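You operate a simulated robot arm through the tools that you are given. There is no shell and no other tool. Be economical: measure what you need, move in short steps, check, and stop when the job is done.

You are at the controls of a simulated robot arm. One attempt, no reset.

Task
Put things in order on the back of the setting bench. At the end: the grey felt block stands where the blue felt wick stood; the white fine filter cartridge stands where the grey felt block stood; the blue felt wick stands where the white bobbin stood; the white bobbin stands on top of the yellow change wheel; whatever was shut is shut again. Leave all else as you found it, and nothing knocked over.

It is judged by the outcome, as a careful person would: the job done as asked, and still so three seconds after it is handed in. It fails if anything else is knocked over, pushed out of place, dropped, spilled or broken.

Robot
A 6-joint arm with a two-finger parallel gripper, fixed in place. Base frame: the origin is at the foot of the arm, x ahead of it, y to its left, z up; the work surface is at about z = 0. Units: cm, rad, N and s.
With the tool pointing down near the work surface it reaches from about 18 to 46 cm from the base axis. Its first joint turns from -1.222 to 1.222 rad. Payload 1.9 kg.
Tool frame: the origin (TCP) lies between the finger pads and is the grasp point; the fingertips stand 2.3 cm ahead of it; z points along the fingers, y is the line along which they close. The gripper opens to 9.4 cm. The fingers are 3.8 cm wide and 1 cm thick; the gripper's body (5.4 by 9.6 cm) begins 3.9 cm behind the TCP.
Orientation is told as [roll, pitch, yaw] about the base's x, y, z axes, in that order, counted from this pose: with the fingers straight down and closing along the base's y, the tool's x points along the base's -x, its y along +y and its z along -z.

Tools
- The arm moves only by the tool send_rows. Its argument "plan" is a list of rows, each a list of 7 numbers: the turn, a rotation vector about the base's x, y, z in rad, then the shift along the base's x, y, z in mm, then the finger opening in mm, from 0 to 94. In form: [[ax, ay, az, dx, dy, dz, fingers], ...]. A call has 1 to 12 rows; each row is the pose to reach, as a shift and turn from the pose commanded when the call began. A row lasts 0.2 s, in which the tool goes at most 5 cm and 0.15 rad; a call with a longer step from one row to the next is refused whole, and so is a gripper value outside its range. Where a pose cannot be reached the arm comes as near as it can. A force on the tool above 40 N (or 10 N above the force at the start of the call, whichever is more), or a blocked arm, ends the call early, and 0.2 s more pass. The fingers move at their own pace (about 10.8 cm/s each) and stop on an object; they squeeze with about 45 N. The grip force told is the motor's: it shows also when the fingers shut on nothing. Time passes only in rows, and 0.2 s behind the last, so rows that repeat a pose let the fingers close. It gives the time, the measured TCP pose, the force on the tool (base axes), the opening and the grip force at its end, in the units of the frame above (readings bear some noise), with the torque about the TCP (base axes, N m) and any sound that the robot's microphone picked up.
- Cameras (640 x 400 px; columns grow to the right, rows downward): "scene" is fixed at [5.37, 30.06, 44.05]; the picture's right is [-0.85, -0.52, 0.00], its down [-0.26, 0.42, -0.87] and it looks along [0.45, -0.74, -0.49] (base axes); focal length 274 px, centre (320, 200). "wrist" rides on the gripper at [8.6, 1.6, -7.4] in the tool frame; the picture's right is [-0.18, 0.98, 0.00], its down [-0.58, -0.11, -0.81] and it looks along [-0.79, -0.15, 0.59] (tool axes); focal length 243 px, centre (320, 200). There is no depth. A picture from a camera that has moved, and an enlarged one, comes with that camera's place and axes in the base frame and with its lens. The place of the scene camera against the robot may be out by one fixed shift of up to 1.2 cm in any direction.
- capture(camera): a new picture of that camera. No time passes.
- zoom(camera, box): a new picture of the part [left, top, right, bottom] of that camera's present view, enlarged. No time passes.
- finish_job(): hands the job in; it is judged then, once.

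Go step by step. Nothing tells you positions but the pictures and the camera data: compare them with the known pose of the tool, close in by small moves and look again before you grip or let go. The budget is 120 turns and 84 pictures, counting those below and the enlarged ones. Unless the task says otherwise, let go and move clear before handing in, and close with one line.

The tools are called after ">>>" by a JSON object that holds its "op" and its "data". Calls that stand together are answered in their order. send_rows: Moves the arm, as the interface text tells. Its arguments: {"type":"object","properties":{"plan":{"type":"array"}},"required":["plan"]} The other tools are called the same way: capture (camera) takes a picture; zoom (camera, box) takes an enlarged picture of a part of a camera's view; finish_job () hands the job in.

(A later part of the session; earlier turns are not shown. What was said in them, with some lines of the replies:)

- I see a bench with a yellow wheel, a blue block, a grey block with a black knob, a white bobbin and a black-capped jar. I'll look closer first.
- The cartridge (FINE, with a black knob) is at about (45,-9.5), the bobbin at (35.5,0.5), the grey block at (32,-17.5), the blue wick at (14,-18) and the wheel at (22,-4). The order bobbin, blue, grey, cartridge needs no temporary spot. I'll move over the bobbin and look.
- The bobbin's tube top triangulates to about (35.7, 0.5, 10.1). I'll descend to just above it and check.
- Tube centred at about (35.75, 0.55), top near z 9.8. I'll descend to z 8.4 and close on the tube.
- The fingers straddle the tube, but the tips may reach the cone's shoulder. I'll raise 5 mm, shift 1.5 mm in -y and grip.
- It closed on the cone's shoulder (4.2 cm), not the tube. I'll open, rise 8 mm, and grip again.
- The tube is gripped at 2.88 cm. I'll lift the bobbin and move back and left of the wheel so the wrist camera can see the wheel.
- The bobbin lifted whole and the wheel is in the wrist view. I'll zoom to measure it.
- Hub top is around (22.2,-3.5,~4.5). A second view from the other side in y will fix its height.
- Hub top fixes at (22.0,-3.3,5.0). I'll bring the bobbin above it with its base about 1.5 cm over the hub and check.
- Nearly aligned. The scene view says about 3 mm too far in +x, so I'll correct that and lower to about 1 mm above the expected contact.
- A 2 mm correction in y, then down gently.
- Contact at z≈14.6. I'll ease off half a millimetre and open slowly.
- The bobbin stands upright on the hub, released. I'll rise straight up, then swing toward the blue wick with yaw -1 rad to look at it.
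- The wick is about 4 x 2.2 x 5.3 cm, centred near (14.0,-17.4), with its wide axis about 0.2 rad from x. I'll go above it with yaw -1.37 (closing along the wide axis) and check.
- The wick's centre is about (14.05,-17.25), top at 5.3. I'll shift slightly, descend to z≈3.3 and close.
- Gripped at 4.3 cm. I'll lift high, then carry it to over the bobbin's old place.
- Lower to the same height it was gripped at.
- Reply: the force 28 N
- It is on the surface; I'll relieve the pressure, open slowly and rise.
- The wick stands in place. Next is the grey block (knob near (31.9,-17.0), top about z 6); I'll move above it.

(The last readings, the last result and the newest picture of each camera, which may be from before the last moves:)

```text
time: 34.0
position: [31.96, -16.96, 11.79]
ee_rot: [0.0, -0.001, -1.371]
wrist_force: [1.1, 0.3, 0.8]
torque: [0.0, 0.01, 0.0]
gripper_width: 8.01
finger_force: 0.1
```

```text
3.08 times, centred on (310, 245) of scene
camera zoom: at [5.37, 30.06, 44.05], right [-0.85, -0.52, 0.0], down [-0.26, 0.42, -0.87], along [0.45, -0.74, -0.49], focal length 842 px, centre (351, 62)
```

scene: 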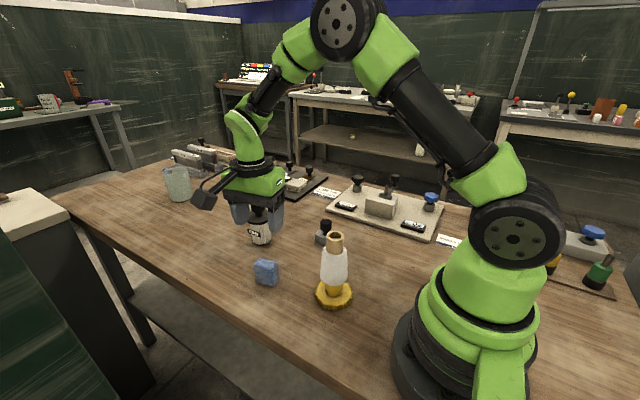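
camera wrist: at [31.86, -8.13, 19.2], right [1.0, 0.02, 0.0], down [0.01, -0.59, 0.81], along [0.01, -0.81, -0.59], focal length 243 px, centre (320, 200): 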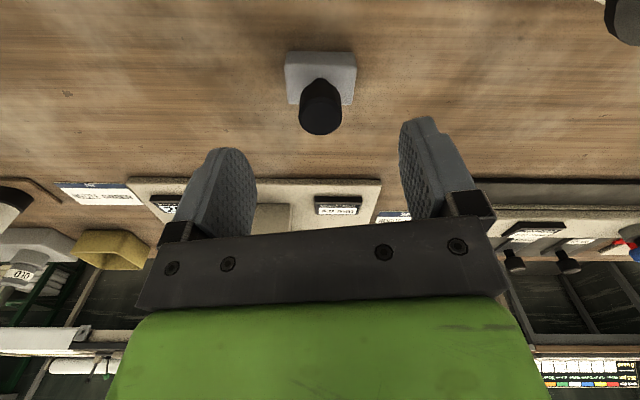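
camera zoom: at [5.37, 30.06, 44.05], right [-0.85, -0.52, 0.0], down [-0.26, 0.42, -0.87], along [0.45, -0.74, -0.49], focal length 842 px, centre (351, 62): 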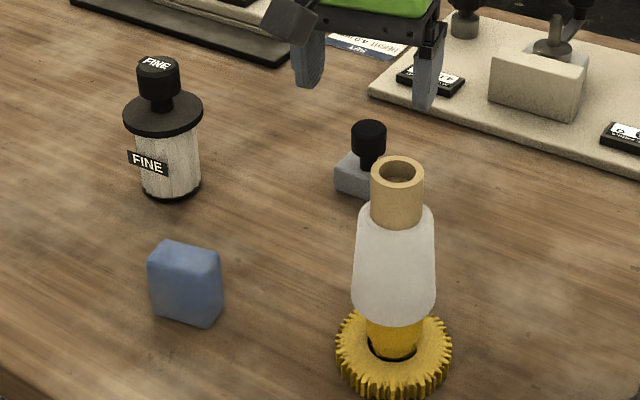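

>>> {"op": "zoom", "data": {"camera": "wrist", "box": [260, 40, 380, 140]}}

```text
4.00 times, centred on (320, 90) of wrist
camera zoom: at [31.86, -8.13, 19.2], right [1.0, 0.02, 0.0], down [0.01, -0.59, 0.81], along [0.01, -0.81, -0.59], focal length 970 px, centre (320, 640)
```

zoom: 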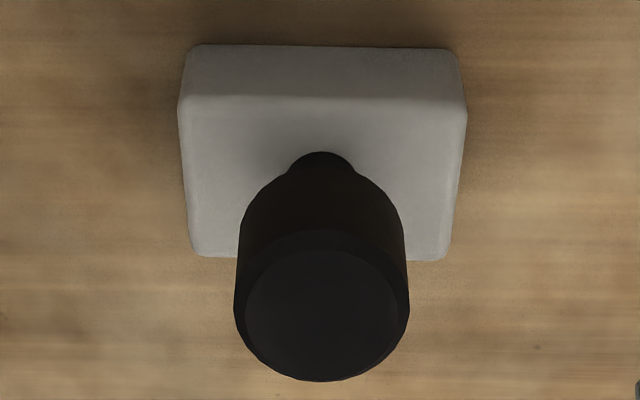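

Block 4.9×3×1.9 cm with the knob (dia 2.8, top z 5.6), centred at about 6.5 mm further in -y. I'll descend around the knob, staying above the block top.

>>> {"op": "send_rows", "data": {"plan": [[0, 0, 0, 1, -6.5, -15, 80], [0, 0, 0, 1, -6.5, -35, 80], [0, 0, 0, 1, -6.5, -55, 80], [0, 0, 0, 1, -6.5, -70, 80], [0, 0, 0, 1, -6.5, -70, 50], [0, 0, 0, 1, -6.5, -70, 42]]}}

>>> {"op": "capture", "data": {"camera": "wrist"}}

>>> {"op": "zoom", "data": {"camera": "scene", "box": [270, 180, 390, 280]}}

```text
time: 35.4
position: [32.02, -17.7, 4.9]
ee_rot: [0.001, 0.0, -1.37]
wrist_force: [0.3, -0.4, 1.1]
torque: [0.02, 0.01, -0.04]
gripper_width: 4.2
finger_force: 0.0
```

```text
36 pictures are left
camera wrist: at [31.9, -8.84, 12.28], right [1.0, 0.02, 0.0], down [0.01, -0.59, 0.81], along [0.01, -0.81, -0.59], focal length 243 px, centre (320, 200)
```

wrist: 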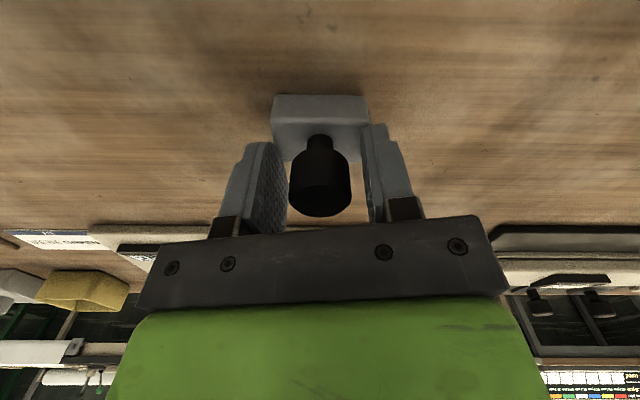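

```text
4.00 times, centred on (330, 230) of scene
camera zoom: at [5.37, 30.06, 44.05], right [-0.85, -0.52, 0.0], down [-0.26, 0.42, -0.87], along [0.45, -0.74, -0.49], focal length 1094 px, centre (280, 80)
```

zoom: 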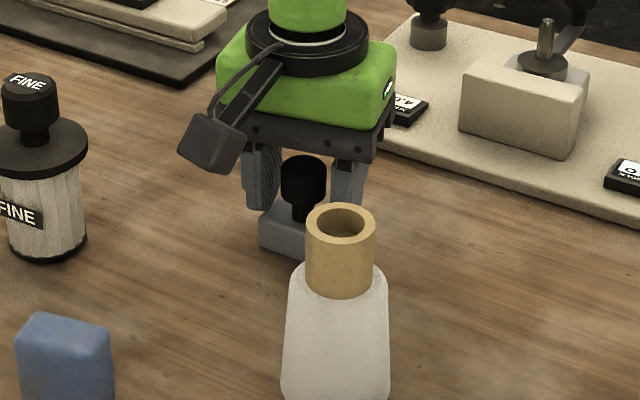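

Well placed; closing on the knob.

>>> {"op": "send_rows", "data": {"plan": [[0, 0, 0, 0, 0, 0, 30], [0, 0, 0, 0, 0, 0, 20], [0, 0, 0, 0, 0, 0, 20], [0, 0, 0, 0, 0, 0, 20], [0, 0, 0, 0, 0, 5, 20], [0, 0, 0, 0, 0, 15, 20]]}}

>>> {"op": "capture", "data": {"camera": "wrist"}}

```text
time: 36.8
position: [32.01, -17.59, 6.33]
ee_rot: [0.0, -0.001, -1.37]
wrist_force: [0.1, 0.1, -1.6]
torque: [-0.01, 0.02, -0.02]
gripper_width: 2.64
finger_force: 45.1
```

```text
34 pictures are left
camera wrist: at [31.87, -8.8, 13.76], right [1.0, 0.02, 0.0], down [0.01, -0.59, 0.81], along [0.01, -0.81, -0.59], focal length 243 px, centre (320, 200)
```

wrist: 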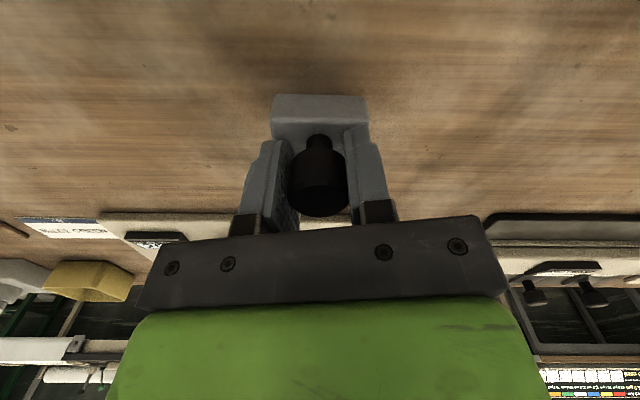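

Block is held and clear. I'll lift and carry it to the wick's old spot at (14.0,-17.35).

>>> {"op": "send_rows", "data": {"plan": [[0, 0, 0, 0, 0, 40, 20], [0, 0, 0, 0, 0, 80, 20], [0, 0, 0, -20, 0, 110, 20], [0, 0, 0, -60, 1, 110, 20], [0, 0, 0, -100, 2, 110, 20], [0, 0, 0, -140, 2.5, 110, 20], [0, 0, 0, -170, 2.5, 110, 20], [0, 0, 0, -180, 2.5, 80, 20], [0, 0, 0, -180, 2.5, 40, 20], [0, 0, 0, -180, 2.5, 10, 20], [0, 0, 0, -180, 2.5, -5, 20], [0, 0, 0, -180, 2.5, -5, 20]]}}

>>> {"op": "capture", "data": {"camera": "scene"}}

>>> {"op": "capture", "data": {"camera": "wrist"}}

```text
time: 39.4
position: [14.06, -17.51, 5.79]
ee_rot: [0.001, 0.0, -1.37]
wrist_force: [-0.6, -0.2, -1.2]
torque: [-0.02, 0.0, 0.03]
gripper_width: 2.65
finger_force: 45.2
```

```text
33 pictures are left
```

scene: 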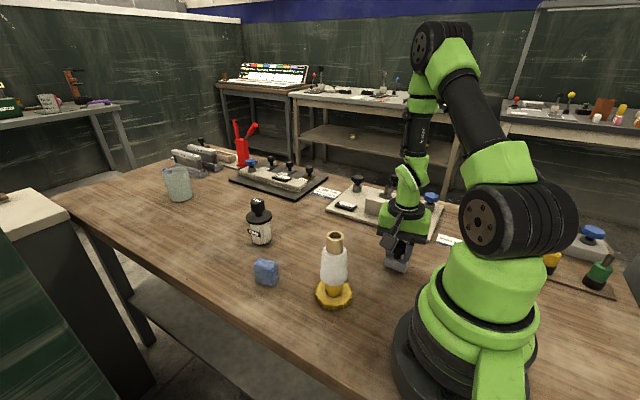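

```text
32 pictures are left
camera wrist: at [13.93, -8.53, 13.21], right [1.0, 0.02, 0.0], down [0.01, -0.59, 0.81], along [0.01, -0.81, -0.59], focal length 243 px, centre (320, 200)
```

wrist: 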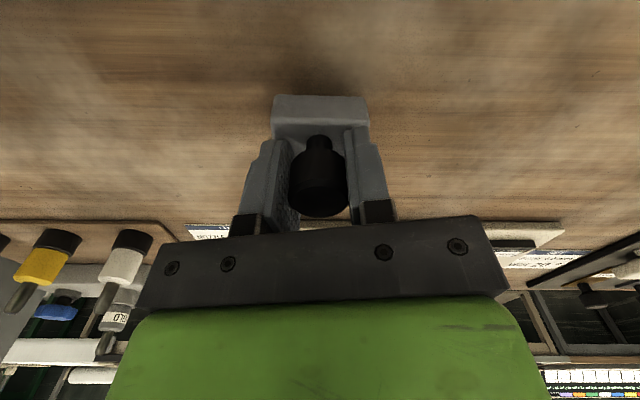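

Lowering to the surface.

>>> {"op": "send_rows", "data": {"plan": [[0, 0, 0, 0, 1, -5, 20], [0, 0, 0, 0, 1, -8, 20], [0, 0, 0, 0, 1, -9, 20], [0, 0, 0, 0, 1, -9, 20]]}}

>>> {"op": "send_rows", "data": {"plan": [[0, 0, 0, 0, 0, -0.7, 20], [0, 0, 0, 0, 0, -0.7, 20]]}}

>>> {"op": "send_rows", "data": {"plan": [[0, 0, 0, 0, 0, -0.7, 20], [0, 0, 0, 0, 0, -0.7, 20]]}}

```text
time: 40.4
position: [14.03, -17.44, 4.99]
ee_rot: [0.002, -0.001, -1.371]
wrist_force: [-0.9, 0.1, -1.4]
torque: [0.03, -0.02, 0.02]
gripper_width: 2.62
finger_force: 44.8
```

```text
time: 41.1
position: [14.01, -17.37, 4.93]
ee_rot: [0.0, -0.001, -1.369]
wrist_force: [-1.6, 1.2, 5.3]
torque: [0.06, 0.1, 0.04]
gripper_width: 2.63
finger_force: 44.7
stopped in row 2: the force on the tool passed its limit (the readings are from after the stop); the commanded pose is now the measured one
```

```text
time: 41.6
position: [14.16, -17.42, 4.98]
ee_rot: [-0.001, -0.001, -1.372]
wrist_force: [0.5, 0.4, 5.7]
torque: [0.09, 0.08, -0.02]
gripper_width: 2.66
finger_force: 45.3
stopped in row 2: the force on the tool passed its limit (the readings are from after the stop); the commanded pose is now the measured one
```

On the surface. Releasing and rising.

>>> {"op": "send_rows", "data": {"plan": [[0, 0, 0, 0, 0, 0, 26], [0, 0, 0, 0, 0, 0, 32], [0, 0, 0, 0, 0, 0, 40], [0, 0, 0, 0, 0, 0, 50], [0, 0, 0, 0, 0, 20, 50], [0, 0, 0, 0, 0, 60, 50], [0, 0, 0, 0, 0, 100, 60], [0, 0, 0, 0, 0, 140, 70], [0, 0, 0, 0, 0, 180, 80], [0, 0, 0, 0, 0, 200, 80]]}}

>>> {"op": "zoom", "data": {"camera": "scene", "box": [220, 180, 420, 310]}}

```text
time: 43.9
position: [14.01, -17.44, 24.85]
ee_rot: [0.002, -0.002, -1.371]
wrist_force: [0.4, 0.3, -0.3]
torque: [0.01, 0.0, 0.01]
gripper_width: 8.0
finger_force: 0.1
```

```text
3.08 times, centred on (320, 245) of scene
camera zoom: at [5.37, 30.06, 44.05], right [-0.85, -0.52, 0.0], down [-0.26, 0.42, -0.87], along [0.45, -0.74, -0.49], focal length 842 px, centre (320, 62)
```

zoom: 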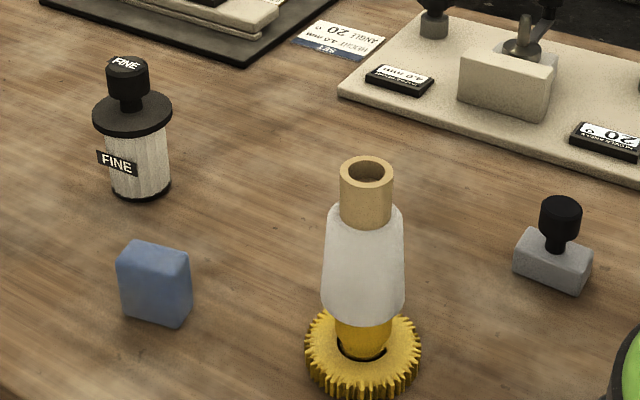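

All three placed well. Now the cartridge at about (45.3,-9.35), knob top near z≈12, which is at the edge of reach. I'll move near it with yaw about -0.2 and look.

>>> {"op": "send_rows", "data": {"plan": [[0, 0, 0.14, 30, 5, 0, 80], [0, 0, 0.28, 65, 10, 0, 80], [0, 0, 0.42, 100, 20, 0, 80], [0, 0, 0.56, 135, 35, 0, 80], [0, 0, 0.7, 170, 50, 0, 80], [0, 0, 0.84, 200, 65, 0, 80], [0, 0, 0.98, 230, 78, 0, 80], [0, 0, 1.1, 260, 85, -15, 80], [0, 0, 1.17, 280, 85, -30, 80], [0, 0, 1.17, 290, 83, -50, 80], [0, 0, 1.17, 290, 83, -50, 80]]}}

>>> {"op": "capture", "data": {"camera": "wrist"}}

>>> {"op": "capture", "data": {"camera": "scene"}}

```text
time: 46.2
position: [43.06, -9.0, 19.64]
ee_rot: [0.0, -0.002, -0.201]
wrist_force: [0.3, -0.4, 0.3]
torque: [0.01, 0.0, -0.02]
gripper_width: 8.01
finger_force: 0.1
```

```text
30 pictures are left
camera wrist: at [34.92, -5.71, 27.2], right [0.38, 0.93, 0.0], down [0.55, -0.22, 0.81], along [0.75, -0.3, -0.59], focal length 243 px, centre (320, 200)
```

wrist: 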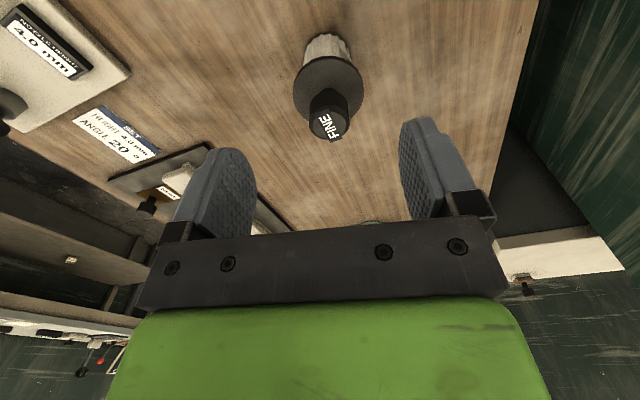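

```text
29 pictures are left
```

scene: 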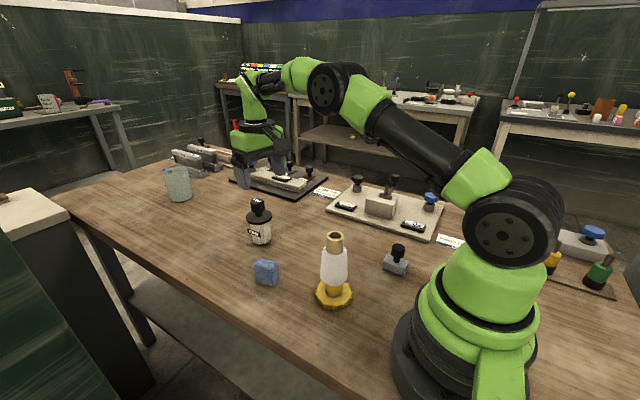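

>>> {"op": "zoom", "data": {"camera": "wrist", "box": [270, 25, 390, 150]}}

>>> {"op": "zoom", "data": {"camera": "scene", "box": [220, 180, 300, 260]}}

```text
3.20 times, centred on (330, 88) of wrist
camera zoom: at [34.92, -5.71, 27.2], right [0.38, 0.93, 0.0], down [0.55, -0.22, 0.81], along [0.75, -0.3, -0.59], focal length 776 px, centre (288, 560)
```

zoom: 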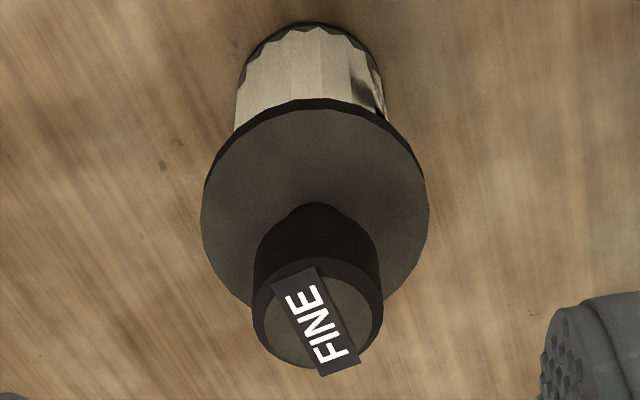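

```text
5.00 times, centred on (260, 220) of scene
camera zoom: at [5.37, 30.06, 44.05], right [-0.85, -0.52, 0.0], down [-0.26, 0.42, -0.87], along [0.45, -0.74, -0.49], focal length 1368 px, centre (620, 100)
```

zoom: 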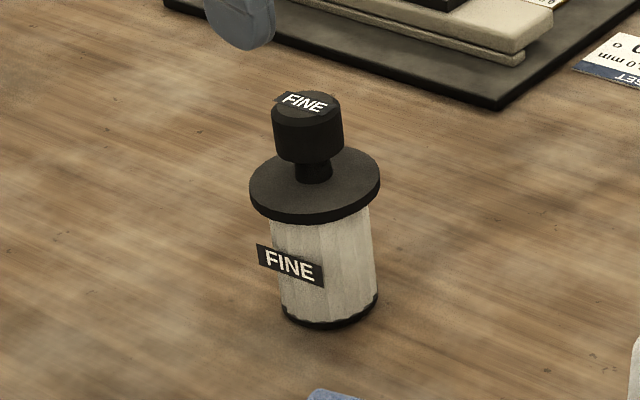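

Knob centre is about (45.8,-9.45), top z≈11.5. I'll try to reach directly above it at z≈15.

>>> {"op": "send_rows", "data": {"plan": [[0, 0, 0, 10, -2, -10, 80], [0, 0, 0, 20, -4, -20, 80], [0, 0, 0, 27, -4.5, -30, 80], [0, 0, 0, 27, -4.5, -44, 80], [0, 0, 0, 27, -4.5, -44, 80]]}}

>>> {"op": "capture", "data": {"camera": "wrist"}}

>>> {"op": "zoom", "data": {"camera": "scene", "box": [200, 150, 320, 260]}}

```text
time: 47.5
position: [44.96, -9.14, 15.32]
ee_rot: [0.0, -0.002, -0.199]
wrist_force: [-1.0, 0.4, 0.5]
torque: [-0.02, 0.0, -0.01]
gripper_width: 8.02
finger_force: 0.0
out of reach, approached as far as the arm can: row 3, 4, 5
```

```text
26 pictures are left
camera wrist: at [36.94, -5.8, 22.82], right [0.38, 0.93, 0.0], down [0.55, -0.22, 0.81], along [0.75, -0.3, -0.59], focal length 243 px, centre (320, 200)
```

wrist: 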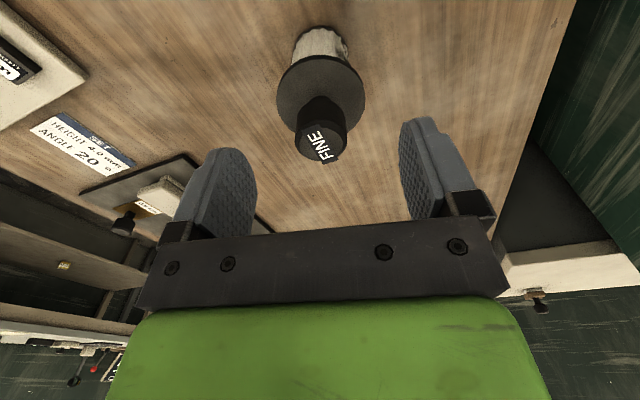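

```text
3.64 times, centred on (260, 205) of scene
camera zoom: at [5.37, 30.06, 44.05], right [-0.85, -0.52, 0.0], down [-0.26, 0.42, -0.87], along [0.45, -0.74, -0.49], focal length 995 px, centre (538, 182)
```

zoom: 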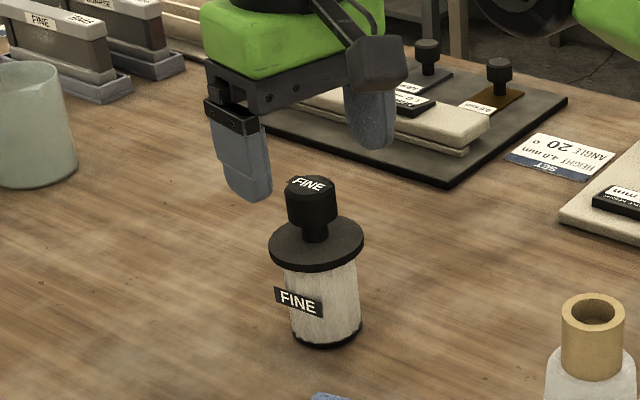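

The reach limit is about 0.8 cm short radially, but the pads (±1.9 cm) still span the knob's diameter. I'll descend and narrow the fingers.

>>> {"op": "send_rows", "data": {"plan": [[0, 0, 0, 0, 0, -15, 80], [0, 0, 0, 0, 0, -30, 80], [0, 0, 0, 0, 0, -42, 80], [0, 0, 0, 0, 0, -51, 80], [0, 0, 0, 0, 0, -51, 50], [0, 0, 0, 0, 0, -51, 44]]}}

>>> {"op": "capture", "data": {"camera": "wrist"}}

>>> {"op": "zoom", "data": {"camera": "scene", "box": [200, 150, 320, 260]}}

```text
time: 48.9
position: [45.02, -9.19, 10.24]
ee_rot: [0.0, -0.002, -0.201]
wrist_force: [0.2, -0.6, -0.4]
torque: [0.0, -0.02, 0.03]
gripper_width: 4.39
finger_force: 0.0
```

```text
24 pictures are left
camera wrist: at [36.95, -5.82, 17.73], right [0.38, 0.93, 0.0], down [0.55, -0.22, 0.81], along [0.75, -0.3, -0.59], focal length 243 px, centre (320, 200)
```

wrist: 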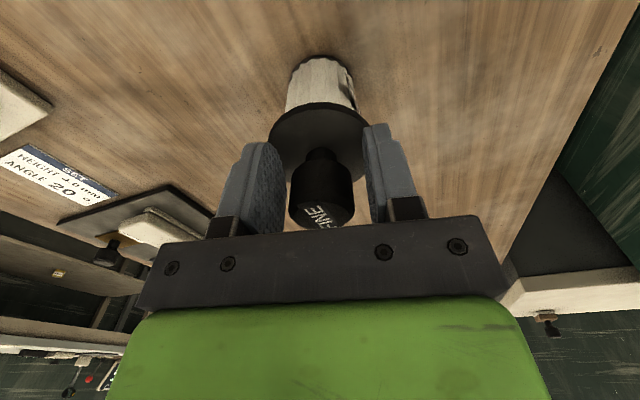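

```text
3.64 times, centred on (260, 205) of scene
camera zoom: at [5.37, 30.06, 44.05], right [-0.85, -0.52, 0.0], down [-0.26, 0.42, -0.87], along [0.45, -0.74, -0.49], focal length 995 px, centre (538, 182)
```

zoom: 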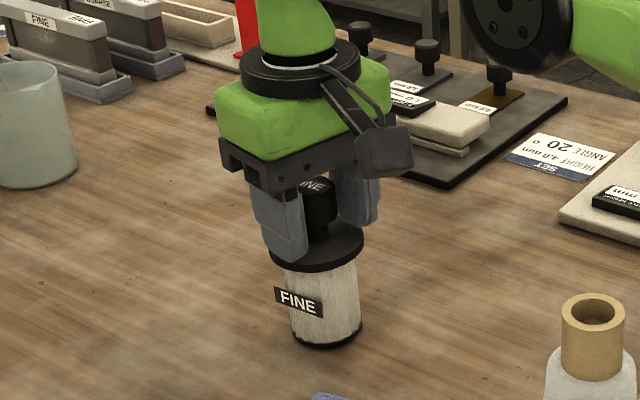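

Well straddled. I'll close and lift slightly to check the whole cartridge comes.

>>> {"op": "send_rows", "data": {"plan": [[0, 0, 0, 0, 0, 0, 32], [0, 0, 0, 0, 0, 0, 20], [0, 0, 0, 0, 0, 0, 20], [0, 0, 0, 0, 0, 0, 20], [0, 0, 0, 0, 0, 4, 20], [0, 0, 0, 0, 0, 10, 20]]}}

>>> {"op": "capture", "data": {"camera": "wrist"}}

>>> {"op": "zoom", "data": {"camera": "scene", "box": [200, 150, 320, 260]}}

```text
time: 50.2
position: [45.1, -9.35, 11.38]
ee_rot: [0.0, -0.001, -0.202]
wrist_force: [0.9, 0.4, -1.5]
torque: [0.0, 0.01, 0.02]
gripper_width: 3.04
finger_force: 44.5
```

```text
22 pictures are left
camera wrist: at [36.94, -5.81, 18.75], right [0.38, 0.93, 0.0], down [0.55, -0.22, 0.81], along [0.75, -0.3, -0.59], focal length 243 px, centre (320, 200)
```

wrist: 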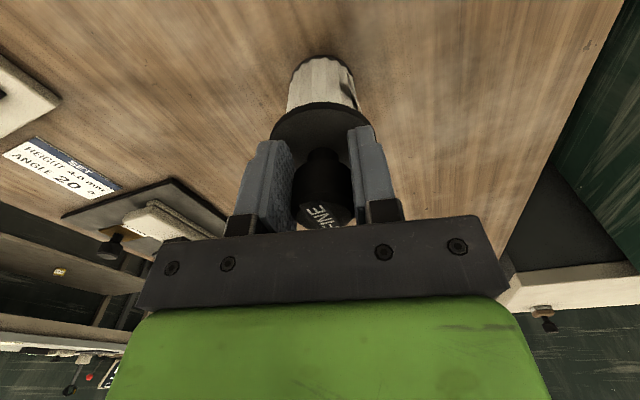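

```text
3.64 times, centred on (260, 205) of scene
camera zoom: at [5.37, 30.06, 44.05], right [-0.85, -0.52, 0.0], down [-0.26, 0.42, -0.87], along [0.45, -0.74, -0.49], focal length 995 px, centre (538, 182)
```

zoom: 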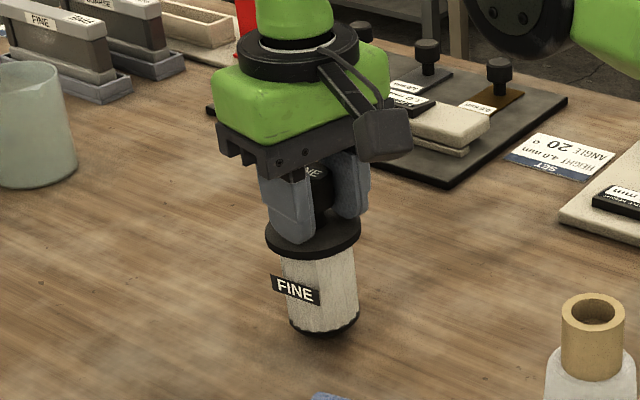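

The whole cartridge lifted cleanly. I'll lift higher and carry it toward the grey block's old spot.

>>> {"op": "send_rows", "data": {"plan": [[0, 0, 0, 0, 0, 30, 20], [0, 0, 0, 0, 0, 60, 20], [0, 0, 0, -20, -12, 80, 20], [0, 0, 0, -50, -30, 80, 20], [0, 0, 0, -80, -48, 80, 20], [0, 0, 0, -110, -66, 80, 20], [0, 0, 0, -137, -82, 80, 20], [0, 0, 0, -137, -82, 50, 20], [0, 0, 0, -137, -82, 25, 20], [0, 0, 0, -137, -82, 20, 20], [0, 0, 0, -137, -82, 20, 20]]}}

>>> {"op": "capture", "data": {"camera": "wrist"}}

>>> {"op": "zoom", "data": {"camera": "scene", "box": [220, 180, 420, 310]}}

```text
time: 52.6
position: [31.27, -17.47, 13.24]
ee_rot: [0.0, -0.001, -0.2]
wrist_force: [0.2, -0.2, -1.8]
torque: [-0.02, 0.0, 0.01]
gripper_width: 3.0
finger_force: 45.3
```

```text
20 pictures are left
camera wrist: at [23.21, -14.0, 20.73], right [0.38, 0.93, 0.0], down [0.55, -0.22, 0.81], along [0.75, -0.3, -0.59], focal length 243 px, centre (320, 200)
```

wrist: 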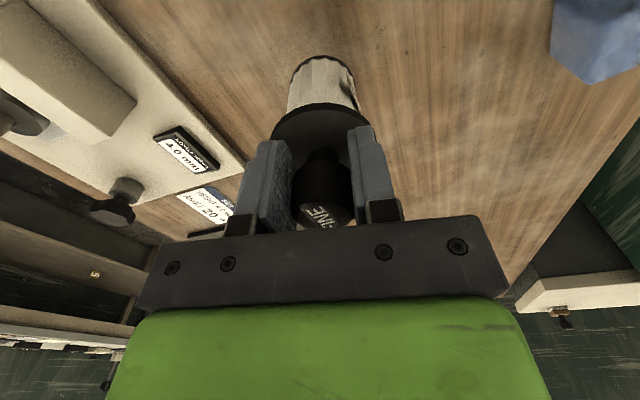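

```text
3.08 times, centred on (320, 245) of scene
camera zoom: at [5.37, 30.06, 44.05], right [-0.85, -0.52, 0.0], down [-0.26, 0.42, -0.87], along [0.45, -0.74, -0.49], focal length 842 px, centre (320, 62)
```

zoom: 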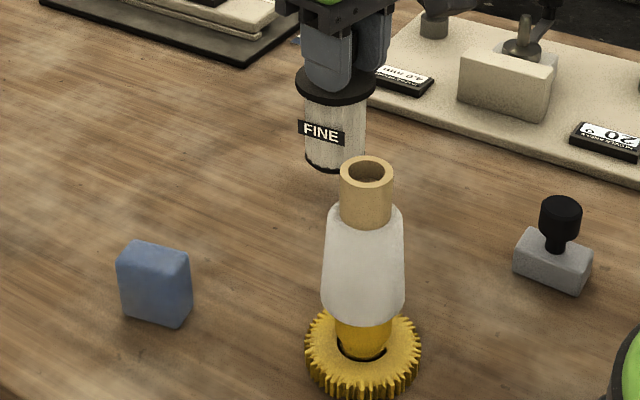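

Aligned with the old spot. Lowering to near contact.

>>> {"op": "send_rows", "data": {"plan": [[0, 0, 0, 0, 0, -10, 20], [0, 0, 0, 0, 0, -20, 20], [0, 0, 0, 0, 0, -26, 20], [0, 0, 0, 0, 0, -29, 20], [0, 0, 0, 0, 0, -29, 20]]}}

>>> {"op": "send_rows", "data": {"plan": [[0, 0, 0, 0, 0, -0.7, 20], [0, 0, 0, 0, 0, -0.7, 20]]}}

>>> {"op": "zoom", "data": {"camera": "scene", "box": [220, 180, 420, 310]}}

```text
time: 53.9
position: [31.25, -17.39, 10.45]
ee_rot: [-0.001, -0.002, -0.2]
wrist_force: [0.1, -0.1, -1.0]
torque: [0.01, -0.03, -0.01]
gripper_width: 2.99
finger_force: 45.2
```

```text
time: 54.5
position: [31.37, -17.44, 10.28]
ee_rot: [0.0, -0.002, -0.199]
wrist_force: [-0.1, 0.1, -1.1]
torque: [-0.03, -0.02, 0.0]
gripper_width: 3.01
finger_force: 45.4
```

```text
3.08 times, centred on (320, 245) of scene
camera zoom: at [5.37, 30.06, 44.05], right [-0.85, -0.52, 0.0], down [-0.26, 0.42, -0.87], along [0.45, -0.74, -0.49], focal length 842 px, centre (320, 62)
```

zoom: 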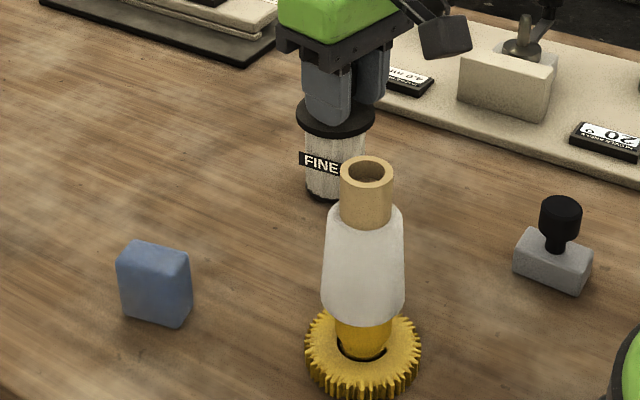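

>>> {"op": "send_rows", "data": {"plan": [[0, 0, 0, 0, 0, -0.7, 20], [0, 0, 0, 0, 0, -0.7, 20]]}}

>>> {"op": "send_rows", "data": {"plan": [[0, 0, 0, 0, 0, -0.5, 20], [0, 0, 0, 0, 0, -0.5, 20]]}}

```text
time: 55.0
position: [31.33, -17.45, 10.35]
ee_rot: [0.0, -0.002, -0.2]
wrist_force: [-2.2, 0.8, 4.7]
torque: [0.06, 0.08, -0.04]
gripper_width: 3.0
finger_force: 45.5
```

```text
time: 55.6
position: [31.37, -17.46, 10.26]
ee_rot: [0.0, -0.003, -0.201]
wrist_force: [-6.9, 4.1, 23.6]
torque: [0.3, 0.26, -0.05]
gripper_width: 3.01
finger_force: 45.0
```

Contact made. I'll ease off, release, and rise clear.

>>> {"op": "send_rows", "data": {"plan": [[0, 0, 0, 0, 0, 0.7, 20], [0, 0, 0, 0, 0, 0.7, 30], [0, 0, 0, 0, 0, 0.7, 36], [0, 0, 0, 0, 0, 0.7, 42], [0, 0, 0, 0, 0, 0.7, 50], [0, 0, 0, 0, 0, 20, 50], [0, 0, 0, 0, 0, 60, 50], [0, 0, 0, 0, 0, 100, 60], [0, 0, 0, 0, 0, 140, 80], [0, 0, 0, 0, 0, 180, 94], [0, 0, 0, 0, 0, 180, 94]]}}

>>> {"op": "capture", "data": {"camera": "scene"}}

>>> {"op": "zoom", "data": {"camera": "scene", "box": [220, 180, 420, 310]}}

>>> {"op": "capture", "data": {"camera": "wrist"}}

```text
time: 58.0
position: [31.45, -17.49, 28.33]
ee_rot: [0.0, -0.002, -0.203]
wrist_force: [0.2, -0.8, -0.5]
torque: [-0.03, 0.04, 0.04]
gripper_width: 9.37
finger_force: 0.1
```

```text
17 pictures are left
```

scene: 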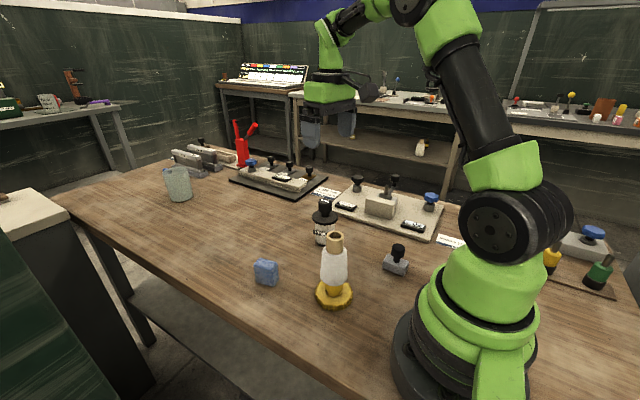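

```text
3.08 times, centred on (320, 245) of scene
camera zoom: at [5.37, 30.06, 44.05], right [-0.85, -0.52, 0.0], down [-0.26, 0.42, -0.87], along [0.45, -0.74, -0.49], focal length 842 px, centre (320, 62)
```

zoom: 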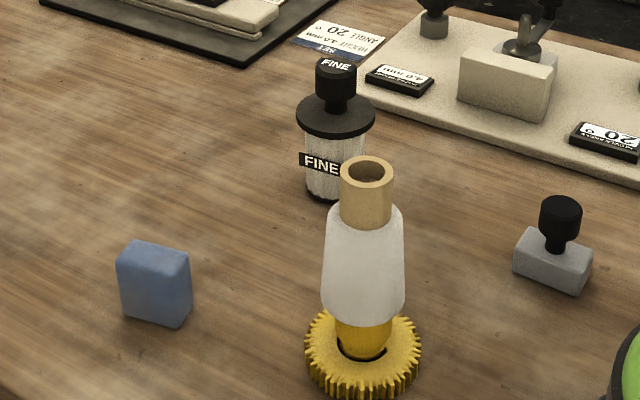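

```text
15 pictures are left
camera wrist: at [23.25, -14.08, 35.71], right [0.38, 0.93, 0.0], down [0.55, -0.22, 0.81], along [0.75, -0.3, -0.59], focal length 243 px, centre (320, 200)
```

wrist: 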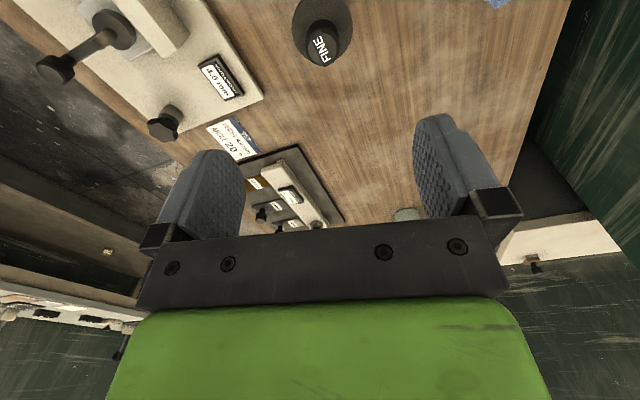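

Everything stands upright in its place, nothing was opened, and the arm is clear. Handing in.

>>> {"op": "finish_job", "data": {}}

```text
The job is handed in.
```

The job is handed in: the bobbin stands on the yellow wheel, the blue wick where the bobbin stood, the grey block where the wick stood, and the fine cartridge where the grey block stood. I opened nothing, and the last pictures showed nothing knocked over.
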